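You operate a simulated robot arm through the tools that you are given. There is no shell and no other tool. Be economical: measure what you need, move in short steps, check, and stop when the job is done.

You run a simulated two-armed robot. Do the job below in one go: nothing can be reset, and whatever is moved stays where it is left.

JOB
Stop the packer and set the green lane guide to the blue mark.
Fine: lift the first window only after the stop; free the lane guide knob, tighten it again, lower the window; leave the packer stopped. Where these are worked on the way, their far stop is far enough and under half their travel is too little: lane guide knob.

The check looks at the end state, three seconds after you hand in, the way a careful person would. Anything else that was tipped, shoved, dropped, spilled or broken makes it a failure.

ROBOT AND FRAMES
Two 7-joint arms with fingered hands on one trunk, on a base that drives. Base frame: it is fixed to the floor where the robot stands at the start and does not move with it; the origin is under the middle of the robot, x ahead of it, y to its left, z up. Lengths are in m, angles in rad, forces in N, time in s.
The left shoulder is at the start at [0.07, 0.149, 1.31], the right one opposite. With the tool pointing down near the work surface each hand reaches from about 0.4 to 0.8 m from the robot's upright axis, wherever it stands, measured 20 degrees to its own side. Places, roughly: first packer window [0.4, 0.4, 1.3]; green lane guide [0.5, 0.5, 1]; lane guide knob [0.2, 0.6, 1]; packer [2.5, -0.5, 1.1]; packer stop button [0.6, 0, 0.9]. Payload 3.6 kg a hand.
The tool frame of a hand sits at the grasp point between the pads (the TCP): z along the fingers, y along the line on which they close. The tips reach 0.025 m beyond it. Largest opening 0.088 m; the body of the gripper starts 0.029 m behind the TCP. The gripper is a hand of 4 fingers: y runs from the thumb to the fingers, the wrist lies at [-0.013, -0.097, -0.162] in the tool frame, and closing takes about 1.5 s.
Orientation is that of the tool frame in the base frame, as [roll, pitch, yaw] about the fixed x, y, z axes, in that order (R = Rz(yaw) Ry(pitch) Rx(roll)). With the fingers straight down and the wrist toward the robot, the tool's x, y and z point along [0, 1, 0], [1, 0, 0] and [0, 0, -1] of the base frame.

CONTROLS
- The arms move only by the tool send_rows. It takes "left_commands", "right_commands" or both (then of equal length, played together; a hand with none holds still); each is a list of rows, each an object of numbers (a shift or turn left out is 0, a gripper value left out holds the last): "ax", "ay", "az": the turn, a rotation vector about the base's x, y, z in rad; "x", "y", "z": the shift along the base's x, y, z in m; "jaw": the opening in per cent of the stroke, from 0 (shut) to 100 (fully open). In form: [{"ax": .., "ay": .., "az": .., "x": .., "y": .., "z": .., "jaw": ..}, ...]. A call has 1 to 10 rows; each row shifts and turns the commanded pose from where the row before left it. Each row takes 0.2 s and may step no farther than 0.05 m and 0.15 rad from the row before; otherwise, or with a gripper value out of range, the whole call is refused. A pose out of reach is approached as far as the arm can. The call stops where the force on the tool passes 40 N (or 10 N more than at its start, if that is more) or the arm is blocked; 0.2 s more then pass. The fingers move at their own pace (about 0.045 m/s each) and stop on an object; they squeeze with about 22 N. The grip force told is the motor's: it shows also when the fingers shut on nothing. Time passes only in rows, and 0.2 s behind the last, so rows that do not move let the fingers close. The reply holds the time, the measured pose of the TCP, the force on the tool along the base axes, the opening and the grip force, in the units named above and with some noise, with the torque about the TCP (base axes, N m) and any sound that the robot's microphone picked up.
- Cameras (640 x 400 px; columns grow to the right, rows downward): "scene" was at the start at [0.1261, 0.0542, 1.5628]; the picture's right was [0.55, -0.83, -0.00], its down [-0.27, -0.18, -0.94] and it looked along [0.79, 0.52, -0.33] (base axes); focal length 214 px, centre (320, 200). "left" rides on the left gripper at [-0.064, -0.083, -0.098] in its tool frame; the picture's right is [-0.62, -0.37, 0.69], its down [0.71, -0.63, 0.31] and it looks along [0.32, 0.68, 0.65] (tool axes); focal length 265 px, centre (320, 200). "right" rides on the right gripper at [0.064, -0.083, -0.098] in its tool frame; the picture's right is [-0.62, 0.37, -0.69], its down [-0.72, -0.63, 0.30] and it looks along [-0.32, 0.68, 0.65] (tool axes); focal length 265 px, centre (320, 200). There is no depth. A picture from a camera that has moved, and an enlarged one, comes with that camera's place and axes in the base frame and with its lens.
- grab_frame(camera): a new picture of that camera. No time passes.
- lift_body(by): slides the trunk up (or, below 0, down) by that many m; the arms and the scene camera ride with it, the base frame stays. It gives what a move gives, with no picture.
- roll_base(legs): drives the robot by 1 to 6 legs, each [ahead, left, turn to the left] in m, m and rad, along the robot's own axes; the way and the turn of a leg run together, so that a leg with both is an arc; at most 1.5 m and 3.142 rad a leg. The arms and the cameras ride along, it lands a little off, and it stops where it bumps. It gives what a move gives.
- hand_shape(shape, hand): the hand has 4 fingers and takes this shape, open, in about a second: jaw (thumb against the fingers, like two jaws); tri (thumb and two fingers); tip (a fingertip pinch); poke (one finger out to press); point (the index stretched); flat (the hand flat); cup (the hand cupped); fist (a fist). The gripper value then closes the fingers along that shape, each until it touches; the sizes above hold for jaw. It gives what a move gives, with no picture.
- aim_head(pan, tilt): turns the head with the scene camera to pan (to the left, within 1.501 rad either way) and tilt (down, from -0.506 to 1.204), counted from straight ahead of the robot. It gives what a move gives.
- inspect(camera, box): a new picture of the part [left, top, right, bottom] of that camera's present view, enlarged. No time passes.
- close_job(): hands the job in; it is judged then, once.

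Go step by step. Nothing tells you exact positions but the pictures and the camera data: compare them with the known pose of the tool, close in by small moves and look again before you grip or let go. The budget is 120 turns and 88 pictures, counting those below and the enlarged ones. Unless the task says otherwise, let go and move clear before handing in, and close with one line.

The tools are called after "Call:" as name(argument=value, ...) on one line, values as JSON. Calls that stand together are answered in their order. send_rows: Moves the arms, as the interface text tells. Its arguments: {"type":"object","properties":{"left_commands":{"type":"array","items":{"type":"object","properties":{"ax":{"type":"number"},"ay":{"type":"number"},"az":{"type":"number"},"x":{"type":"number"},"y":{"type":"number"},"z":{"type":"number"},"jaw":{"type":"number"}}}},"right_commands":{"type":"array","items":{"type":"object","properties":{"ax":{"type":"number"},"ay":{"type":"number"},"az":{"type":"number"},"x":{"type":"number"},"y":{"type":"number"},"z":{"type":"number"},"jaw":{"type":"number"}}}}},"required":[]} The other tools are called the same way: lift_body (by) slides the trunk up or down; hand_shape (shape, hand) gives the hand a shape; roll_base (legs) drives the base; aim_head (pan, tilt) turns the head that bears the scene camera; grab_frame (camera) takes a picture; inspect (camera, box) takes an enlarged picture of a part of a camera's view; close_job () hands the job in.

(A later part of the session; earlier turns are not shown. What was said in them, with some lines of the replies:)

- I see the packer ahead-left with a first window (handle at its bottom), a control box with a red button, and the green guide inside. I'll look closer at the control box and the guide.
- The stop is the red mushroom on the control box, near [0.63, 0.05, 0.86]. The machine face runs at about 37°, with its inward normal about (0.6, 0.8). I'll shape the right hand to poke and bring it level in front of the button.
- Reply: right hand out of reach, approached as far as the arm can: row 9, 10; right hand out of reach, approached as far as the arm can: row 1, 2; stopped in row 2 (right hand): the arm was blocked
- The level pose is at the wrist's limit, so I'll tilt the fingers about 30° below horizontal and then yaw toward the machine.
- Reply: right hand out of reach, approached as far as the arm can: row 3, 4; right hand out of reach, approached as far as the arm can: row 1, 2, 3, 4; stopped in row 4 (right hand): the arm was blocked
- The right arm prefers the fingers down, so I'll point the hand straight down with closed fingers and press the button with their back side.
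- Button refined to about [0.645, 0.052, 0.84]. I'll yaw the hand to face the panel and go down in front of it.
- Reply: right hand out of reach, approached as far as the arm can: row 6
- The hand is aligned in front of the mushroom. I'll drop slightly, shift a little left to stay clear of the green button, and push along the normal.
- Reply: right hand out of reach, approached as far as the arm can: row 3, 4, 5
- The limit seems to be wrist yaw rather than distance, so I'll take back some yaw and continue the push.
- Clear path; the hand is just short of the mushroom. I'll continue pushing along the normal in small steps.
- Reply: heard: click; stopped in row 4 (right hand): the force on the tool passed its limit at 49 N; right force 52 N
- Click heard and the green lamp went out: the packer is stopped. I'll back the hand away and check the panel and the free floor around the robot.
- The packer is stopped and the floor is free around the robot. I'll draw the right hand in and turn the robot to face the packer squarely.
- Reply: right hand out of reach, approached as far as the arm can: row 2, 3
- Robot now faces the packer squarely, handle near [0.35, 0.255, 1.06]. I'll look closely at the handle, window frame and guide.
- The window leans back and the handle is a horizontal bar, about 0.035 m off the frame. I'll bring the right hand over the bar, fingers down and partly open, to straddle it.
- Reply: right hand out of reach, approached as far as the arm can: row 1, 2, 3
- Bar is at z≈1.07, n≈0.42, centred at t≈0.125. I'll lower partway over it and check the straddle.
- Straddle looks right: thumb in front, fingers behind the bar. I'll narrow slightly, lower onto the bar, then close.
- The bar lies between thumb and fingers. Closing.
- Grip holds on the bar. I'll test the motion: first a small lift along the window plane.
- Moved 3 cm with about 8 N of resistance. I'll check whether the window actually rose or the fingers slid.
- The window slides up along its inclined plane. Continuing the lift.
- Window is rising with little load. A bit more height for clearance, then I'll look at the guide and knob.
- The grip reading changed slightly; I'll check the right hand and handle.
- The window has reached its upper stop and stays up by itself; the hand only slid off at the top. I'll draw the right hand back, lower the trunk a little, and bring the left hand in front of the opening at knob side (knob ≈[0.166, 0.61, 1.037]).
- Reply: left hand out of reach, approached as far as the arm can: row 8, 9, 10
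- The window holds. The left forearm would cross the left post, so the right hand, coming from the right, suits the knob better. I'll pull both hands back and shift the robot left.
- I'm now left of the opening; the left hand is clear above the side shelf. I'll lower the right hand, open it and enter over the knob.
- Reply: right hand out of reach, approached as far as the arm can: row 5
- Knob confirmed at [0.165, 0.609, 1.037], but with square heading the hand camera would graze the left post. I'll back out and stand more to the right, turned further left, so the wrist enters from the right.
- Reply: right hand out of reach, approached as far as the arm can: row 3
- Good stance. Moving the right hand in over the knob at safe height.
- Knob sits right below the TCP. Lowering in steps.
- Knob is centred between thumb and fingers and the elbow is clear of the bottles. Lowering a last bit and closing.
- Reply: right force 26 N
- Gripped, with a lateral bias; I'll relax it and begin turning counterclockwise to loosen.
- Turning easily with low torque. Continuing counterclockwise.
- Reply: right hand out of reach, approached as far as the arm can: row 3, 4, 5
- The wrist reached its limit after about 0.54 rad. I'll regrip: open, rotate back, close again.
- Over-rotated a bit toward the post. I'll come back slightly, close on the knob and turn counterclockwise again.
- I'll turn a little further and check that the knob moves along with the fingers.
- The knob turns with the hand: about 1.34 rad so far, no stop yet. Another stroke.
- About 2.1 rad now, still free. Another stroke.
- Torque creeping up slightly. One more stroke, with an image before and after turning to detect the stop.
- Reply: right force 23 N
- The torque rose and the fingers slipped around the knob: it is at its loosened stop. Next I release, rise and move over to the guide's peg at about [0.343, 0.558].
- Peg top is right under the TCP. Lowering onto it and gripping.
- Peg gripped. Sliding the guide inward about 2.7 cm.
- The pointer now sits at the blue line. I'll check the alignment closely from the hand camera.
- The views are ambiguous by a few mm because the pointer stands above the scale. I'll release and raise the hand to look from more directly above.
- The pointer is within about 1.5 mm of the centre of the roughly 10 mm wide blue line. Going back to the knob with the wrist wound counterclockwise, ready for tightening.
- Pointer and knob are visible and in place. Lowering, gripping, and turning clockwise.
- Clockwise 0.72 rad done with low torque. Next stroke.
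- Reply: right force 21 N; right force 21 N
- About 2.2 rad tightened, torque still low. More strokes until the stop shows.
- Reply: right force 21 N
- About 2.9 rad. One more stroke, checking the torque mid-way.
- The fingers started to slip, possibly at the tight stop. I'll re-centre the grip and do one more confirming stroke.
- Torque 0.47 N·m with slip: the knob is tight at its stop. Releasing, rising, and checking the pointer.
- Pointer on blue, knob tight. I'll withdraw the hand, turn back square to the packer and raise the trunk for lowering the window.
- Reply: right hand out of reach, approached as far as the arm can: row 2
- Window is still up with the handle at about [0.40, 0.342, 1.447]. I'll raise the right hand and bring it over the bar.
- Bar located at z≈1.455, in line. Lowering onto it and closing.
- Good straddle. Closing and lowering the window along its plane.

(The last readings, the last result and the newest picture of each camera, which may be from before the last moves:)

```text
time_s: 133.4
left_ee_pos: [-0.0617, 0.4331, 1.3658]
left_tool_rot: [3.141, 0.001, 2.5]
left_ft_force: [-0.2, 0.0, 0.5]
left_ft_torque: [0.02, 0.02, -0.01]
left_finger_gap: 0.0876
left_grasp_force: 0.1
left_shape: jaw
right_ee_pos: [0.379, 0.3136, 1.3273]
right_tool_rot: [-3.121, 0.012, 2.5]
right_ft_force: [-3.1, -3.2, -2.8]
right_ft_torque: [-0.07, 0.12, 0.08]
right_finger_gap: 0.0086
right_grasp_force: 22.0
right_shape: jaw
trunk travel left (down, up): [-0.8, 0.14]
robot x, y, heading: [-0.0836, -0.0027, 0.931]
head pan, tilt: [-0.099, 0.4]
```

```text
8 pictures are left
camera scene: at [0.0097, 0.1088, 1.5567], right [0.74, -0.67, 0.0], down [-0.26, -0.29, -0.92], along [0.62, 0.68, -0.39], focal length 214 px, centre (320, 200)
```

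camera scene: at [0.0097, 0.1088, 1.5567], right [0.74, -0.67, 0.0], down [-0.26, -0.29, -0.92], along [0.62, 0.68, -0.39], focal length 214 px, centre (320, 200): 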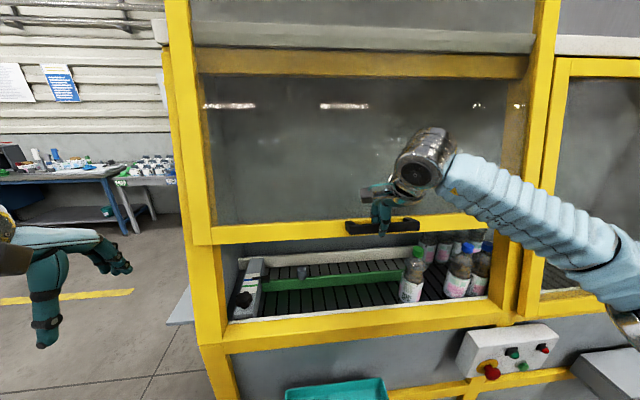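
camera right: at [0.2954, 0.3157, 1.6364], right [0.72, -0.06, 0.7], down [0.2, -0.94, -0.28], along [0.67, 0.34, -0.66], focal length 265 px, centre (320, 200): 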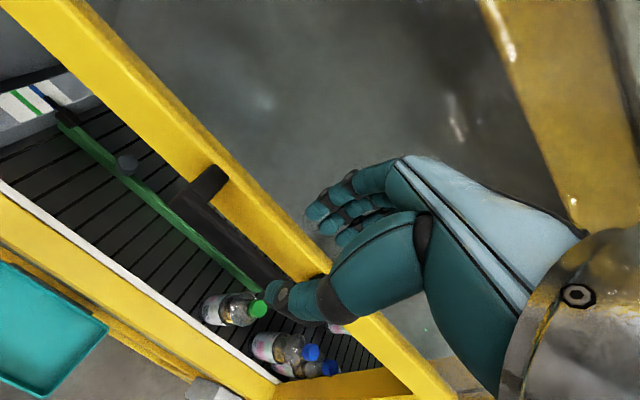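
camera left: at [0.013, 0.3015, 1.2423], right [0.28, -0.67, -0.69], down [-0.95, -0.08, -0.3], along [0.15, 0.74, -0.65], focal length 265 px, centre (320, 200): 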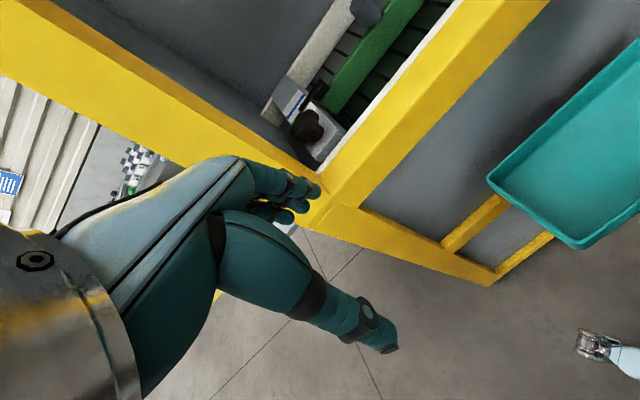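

The window follows. Continuing down to the sill.

Call:
send_rows(right_commands=[{"z": -0.029, "x": -0.0044, "y": -0.0058}, {"z": -0.029, "x": -0.0044, "y": -0.0058}, {"z": -0.029, "x": -0.0044, "y": -0.0058}, {"z": -0.029, "x": -0.0044, "y": -0.0058}, {"z": -0.029, "x": -0.0044, "y": -0.0058}, {"z": -0.029, "x": -0.0044, "y": -0.0058}, {"z": -0.029, "x": -0.0044, "y": -0.0058}])

Call:
send_rows(right_commands=[{"z": -0.015, "x": -0.0023, "y": -0.003}, {"z": -0.015, "x": -0.0023, "y": -0.003}, {"z": -0.01, "x": -0.0015, "y": -0.002}, {"z": -0.01, "x": -0.0015, "y": -0.002}])

Call:
grab_frame(camera="scene")

```text
time_s: 135.0
left_ee_pos: [-0.0611, 0.4328, 1.3652]
left_tool_rot: [3.14, -0.001, 2.5]
left_ft_force: [0.1, -0.7, -0.3]
left_ft_torque: [0.0, 0.02, -0.04]
left_finger_gap: 0.0877
left_grasp_force: 0.0
left_shape: jaw
right_ee_pos: [0.3472, 0.27, 1.1243]
right_tool_rot: [-3.12, 0.013, 2.5]
right_ft_force: [0.0, -5.8, -0.4]
right_ft_torque: [-0.11, 0.02, 0.02]
right_finger_gap: 0.0083
right_grasp_force: 22.1
right_shape: jaw
trunk travel left (down, up): [-0.8, 0.14]
robot x, y, heading: [-0.083, -0.0033, 0.93]
head pan, tilt: [-0.099, 0.4]
```

```text
time_s: 136.0
left_ee_pos: [-0.0608, 0.4326, 1.3652]
left_tool_rot: [3.139, 0.0, 2.502]
left_ft_force: [-0.2, -0.2, 0.1]
left_ft_torque: [0.02, -0.02, 0.0]
left_finger_gap: 0.0876
left_grasp_force: 0.1
left_shape: jaw
right_ee_pos: [0.3415, 0.2626, 1.0742]
right_tool_rot: [-3.126, 0.01, 2.5]
right_ft_force: [-0.1, -5.3, 2.9]
right_ft_torque: [-0.04, -0.07, 0.0]
right_finger_gap: 0.0086
right_grasp_force: 21.8
right_shape: jaw
trunk travel left (down, up): [-0.8, 0.14]
robot x, y, heading: [-0.0847, -0.003, 0.934]
head pan, tilt: [-0.099, 0.4]
```

```text
7 pictures are left
camera scene: at [0.0101, 0.1082, 1.5568], right [0.74, -0.67, 0.0], down [-0.26, -0.29, -0.92], along [0.62, 0.68, -0.39], focal length 214 px, centre (320, 200)
```

scene: 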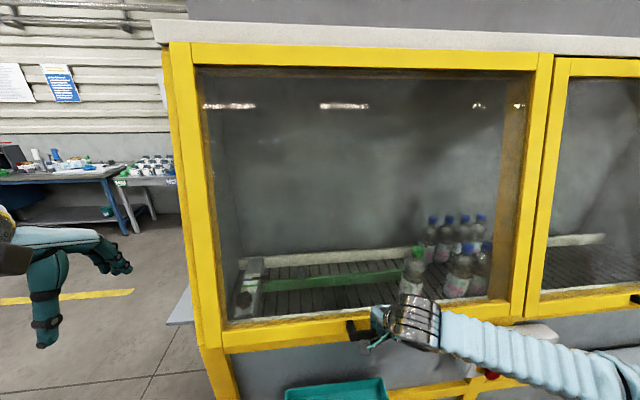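

The window is at the sill. One small press down to confirm the bottom stop.

Call:
send_rows(right_commands=[{"z": -0.008, "x": -0.001, "y": -0.001}, {"z": -0.008, "x": -0.001, "y": -0.001}])

```text
time_s: 136.6
left_ee_pos: [-0.0624, 0.4318, 1.3656]
left_tool_rot: [3.139, 0.001, 2.5]
left_ft_force: [0.1, -0.5, 0.0]
left_ft_torque: [-0.01, 0.01, 0.01]
left_finger_gap: 0.0874
left_grasp_force: 0.1
left_shape: jaw
right_ee_pos: [0.3366, 0.2581, 1.0584]
right_tool_rot: [-3.123, 0.011, 2.5]
right_ft_force: [-2.6, -8.1, 1.3]
right_ft_torque: [-0.04, 0.02, 0.01]
right_finger_gap: 0.0083
right_grasp_force: 21.9
right_shape: jaw
trunk travel left (down, up): [-0.8, 0.14]
robot x, y, heading: [-0.0816, -0.0018, 0.932]
head pan, tilt: [-0.099, 0.4]
```

No clear stop yet, so I continue slightly lower.

Call:
send_rows(right_commands=[{"z": -0.008, "x": -0.001, "y": -0.001}, {"z": -0.008, "x": -0.001, "y": -0.001}])

Call:
inspect(camera="scene", box=[180, 260, 404, 400])

```text
time_s: 137.2
left_ee_pos: [-0.0609, 0.4341, 1.3656]
left_tool_rot: [3.139, 0.0, 2.502]
left_ft_force: [-0.5, 0.4, 1.5]
left_ft_torque: [0.01, -0.01, 0.01]
left_finger_gap: 0.0879
left_grasp_force: 0.0
left_shape: jaw
right_ee_pos: [0.3373, 0.2593, 1.0449]
right_tool_rot: [-3.129, 0.01, 2.501]
right_ft_force: [-1.2, -1.0, 1.0]
right_ft_torque: [0.01, -0.04, -0.01]
right_finger_gap: 0.0071
right_grasp_force: 21.6
right_shape: jaw
trunk travel left (down, up): [-0.8, 0.14]
robot x, y, heading: [-0.0821, 0.0003, 0.93]
head pan, tilt: [-0.099, 0.4]
```

```text
2.86 times, centred on (292, 330) of scene
camera zoom: at [0.0102, 0.1101, 1.5567], right [0.74, -0.67, 0.0], down [-0.26, -0.29, -0.92], along [0.62, 0.68, -0.39], focal length 613 px, centre (400, -171)
```

zoom: 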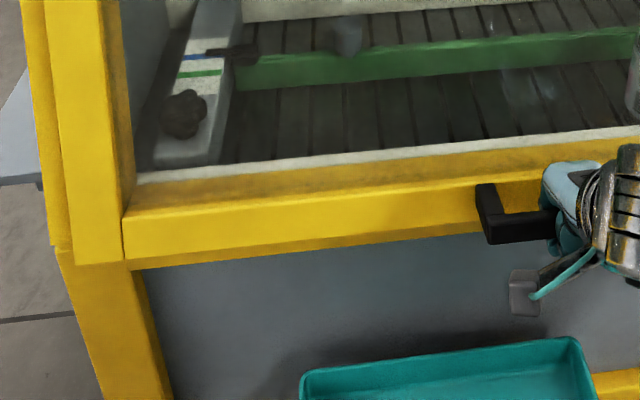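

The window is fully down as at the start; the fingers just slid on the bar. Now I open moderately, rise straight off the bar and back away.

Call:
send_rows(right_commands=[{"jaw": 44}, {"jaw": 44}, {"jaw": 44}, {"z": 0.02, "y": 0.001}, {"z": 0.025}])

Call:
inspect(camera="right", box=[140, 130, 460, 330])

```text
time_s: 138.4
left_ee_pos: [-0.0617, 0.4323, 1.3653]
left_tool_rot: [3.138, -0.001, 2.499]
left_ft_force: [0.0, 0.1, -0.3]
left_ft_torque: [-0.01, 0.02, -0.04]
left_finger_gap: 0.0876
left_grasp_force: 0.1
left_shape: jaw
right_ee_pos: [0.3365, 0.2609, 1.09]
right_tool_rot: [-3.128, 0.012, 2.499]
right_ft_force: [0.4, -0.2, 0.4]
right_ft_torque: [0.03, -0.03, 0.01]
right_finger_gap: 0.0383
right_grasp_force: 0.1
right_shape: jaw
trunk travel left (down, up): [-0.8, 0.14]
robot x, y, heading: [-0.0818, 0.0011, 0.935]
head pan, tilt: [-0.099, 0.4]
```

```text
2.00 times, centred on (300, 230) of right
camera zoom: at [0.2347, 0.2356, 1.1886], right [0.72, -0.06, 0.69], down [0.2, -0.94, -0.29], along [0.67, 0.34, -0.66], focal length 531 px, centre (360, 140)
```

zoom: 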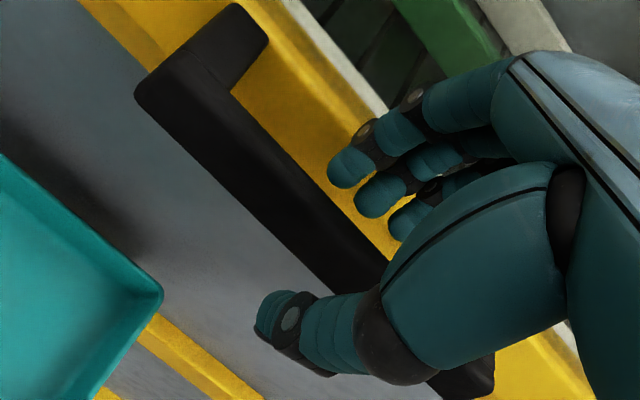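

Free of the bar with no force. Rising clear and backing the hand away, then a final look.

Call:
send_rows(right_commands=[{"z": 0.035}, {"z": 0.04}, {"x": -0.024, "y": -0.032}, {"x": -0.024, "y": -0.032}, {"x": -0.015, "y": -0.02}])

Call:
aim_head(pan=-0.1, tilt=0.6)

Call:
grab_frame(camera="scene")

Call:
inspect(camera="scene", box=[210, 180, 338, 260])

```text
time_s: 139.6
left_ee_pos: [-0.061, 0.4376, 1.3656]
left_tool_rot: [3.141, 0.003, 2.501]
left_ft_force: [0.4, -0.1, -0.7]
left_ft_torque: [-0.05, 0.02, 0.04]
left_finger_gap: 0.0875
left_grasp_force: 0.2
left_shape: jaw
right_ee_pos: [0.304, 0.2227, 1.1665]
right_tool_rot: [-3.126, 0.012, 2.499]
right_ft_force: [0.1, 1.4, 0.3]
right_ft_torque: [0.01, -0.01, -0.03]
right_finger_gap: 0.0383
right_grasp_force: 0.1
right_shape: jaw
right hand out of reach, approached as far as the arm can: row 4, 5
trunk travel left (down, up): [-0.8, 0.14]
robot x, y, heading: [-0.0789, -0.0057, 0.928]
head pan, tilt: [-0.099, 0.4]
```

```text
time_s: 140.3
left_ee_pos: [-0.0605, 0.4346, 1.3651]
left_tool_rot: [-3.142, 0.001, 2.5]
left_ft_force: [-0.1, -0.3, -0.5]
left_ft_torque: [0.0, -0.01, 0.01]
left_finger_gap: 0.0878
left_grasp_force: 0.1
left_shape: jaw
right_ee_pos: [0.3025, 0.2217, 1.1678]
right_tool_rot: [-3.127, 0.013, 2.5]
right_ft_force: [-0.6, 0.7, -0.1]
right_ft_torque: [0.02, -0.01, 0.0]
right_finger_gap: 0.0383
right_grasp_force: 0.0
right_shape: jaw
trunk travel left (down, up): [-0.8, 0.14]
robot x, y, heading: [-0.0837, -0.0004, 0.933]
head pan, tilt: [-0.099, 0.6]
```

```text
4 pictures are left
camera scene: at [0.0073, 0.1079, 1.5384], right [0.74, -0.67, 0.0], down [-0.38, -0.42, -0.82], along [0.56, 0.61, -0.57], focal length 214 px, centre (320, 200)
```

scene: 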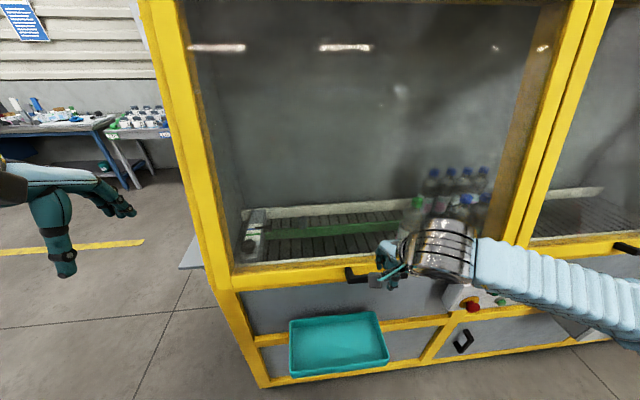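

```text
5.00 times, centred on (274, 220) of scene
camera zoom: at [0.0073, 0.1079, 1.5384], right [0.74, -0.67, 0.0], down [-0.38, -0.42, -0.82], along [0.56, 0.61, -0.57], focal length 1072 px, centre (550, 100)
```

zoom: 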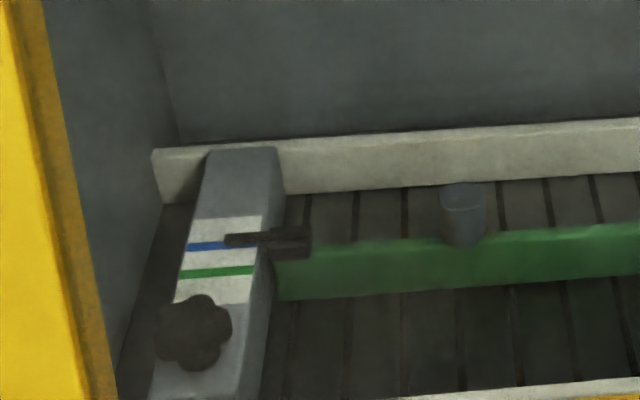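

Everything is in place: window down, pointer on blue, bottles untouched. I'll roll back slightly to be clear, and check the panel lamps.

Call:
roll_base(legs=[[-0.15, 0, 0]])

Call:
grab_frame(camera="scene")

```text
time_s: 142.9
left_ee_pos: [-0.1479, 0.3126, 1.3656]
left_tool_rot: [3.141, -0.002, 2.499]
left_ft_force: [-0.9, 0.4, 0.2]
left_ft_torque: [0.04, 0.03, -0.01]
left_finger_gap: 0.0875
left_grasp_force: 0.0
left_shape: jaw
right_ee_pos: [0.2157, 0.0997, 1.1665]
right_tool_rot: [-3.126, 0.009, 2.499]
right_ft_force: [0.7, -0.6, 0.4]
right_ft_torque: [0.0, 0.0, 0.01]
right_finger_gap: 0.0383
right_grasp_force: 0.2
right_shape: jaw
trunk travel left (down, up): [-0.8, 0.14]
robot x, y, heading: [-0.1705, -0.1223, 0.931]
head pan, tilt: [-0.099, 0.6]
```

```text
2 pictures are left
camera scene: at [-0.0808, -0.0167, 1.5384], right [0.74, -0.68, 0.0], down [-0.38, -0.42, -0.82], along [0.56, 0.61, -0.57], focal length 214 px, centre (320, 200)
```

scene: 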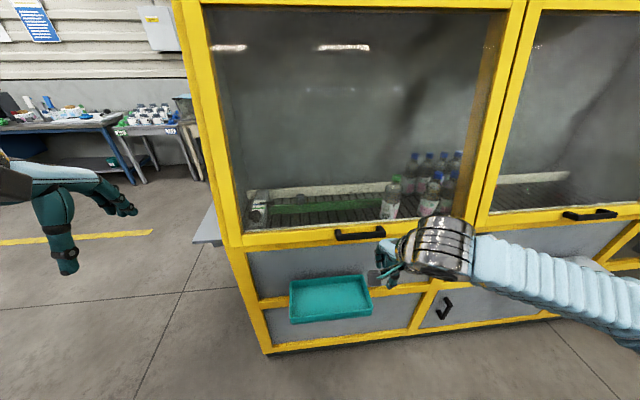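

The window is down, the guide sits at blue with the knob tight, the stop is pressed, and the hands are clear. Handing in.

Call:
close_job()

```text
The job is handed in.
```

The packer is stopped, the green lane guide is set to the blue mark (within about 1.5 mm) with its knob retightened, and the first window is lowered again. I last checked the panel lamps right after pressing stop, when the green one went out; the arm hid the panel in the final pictures.
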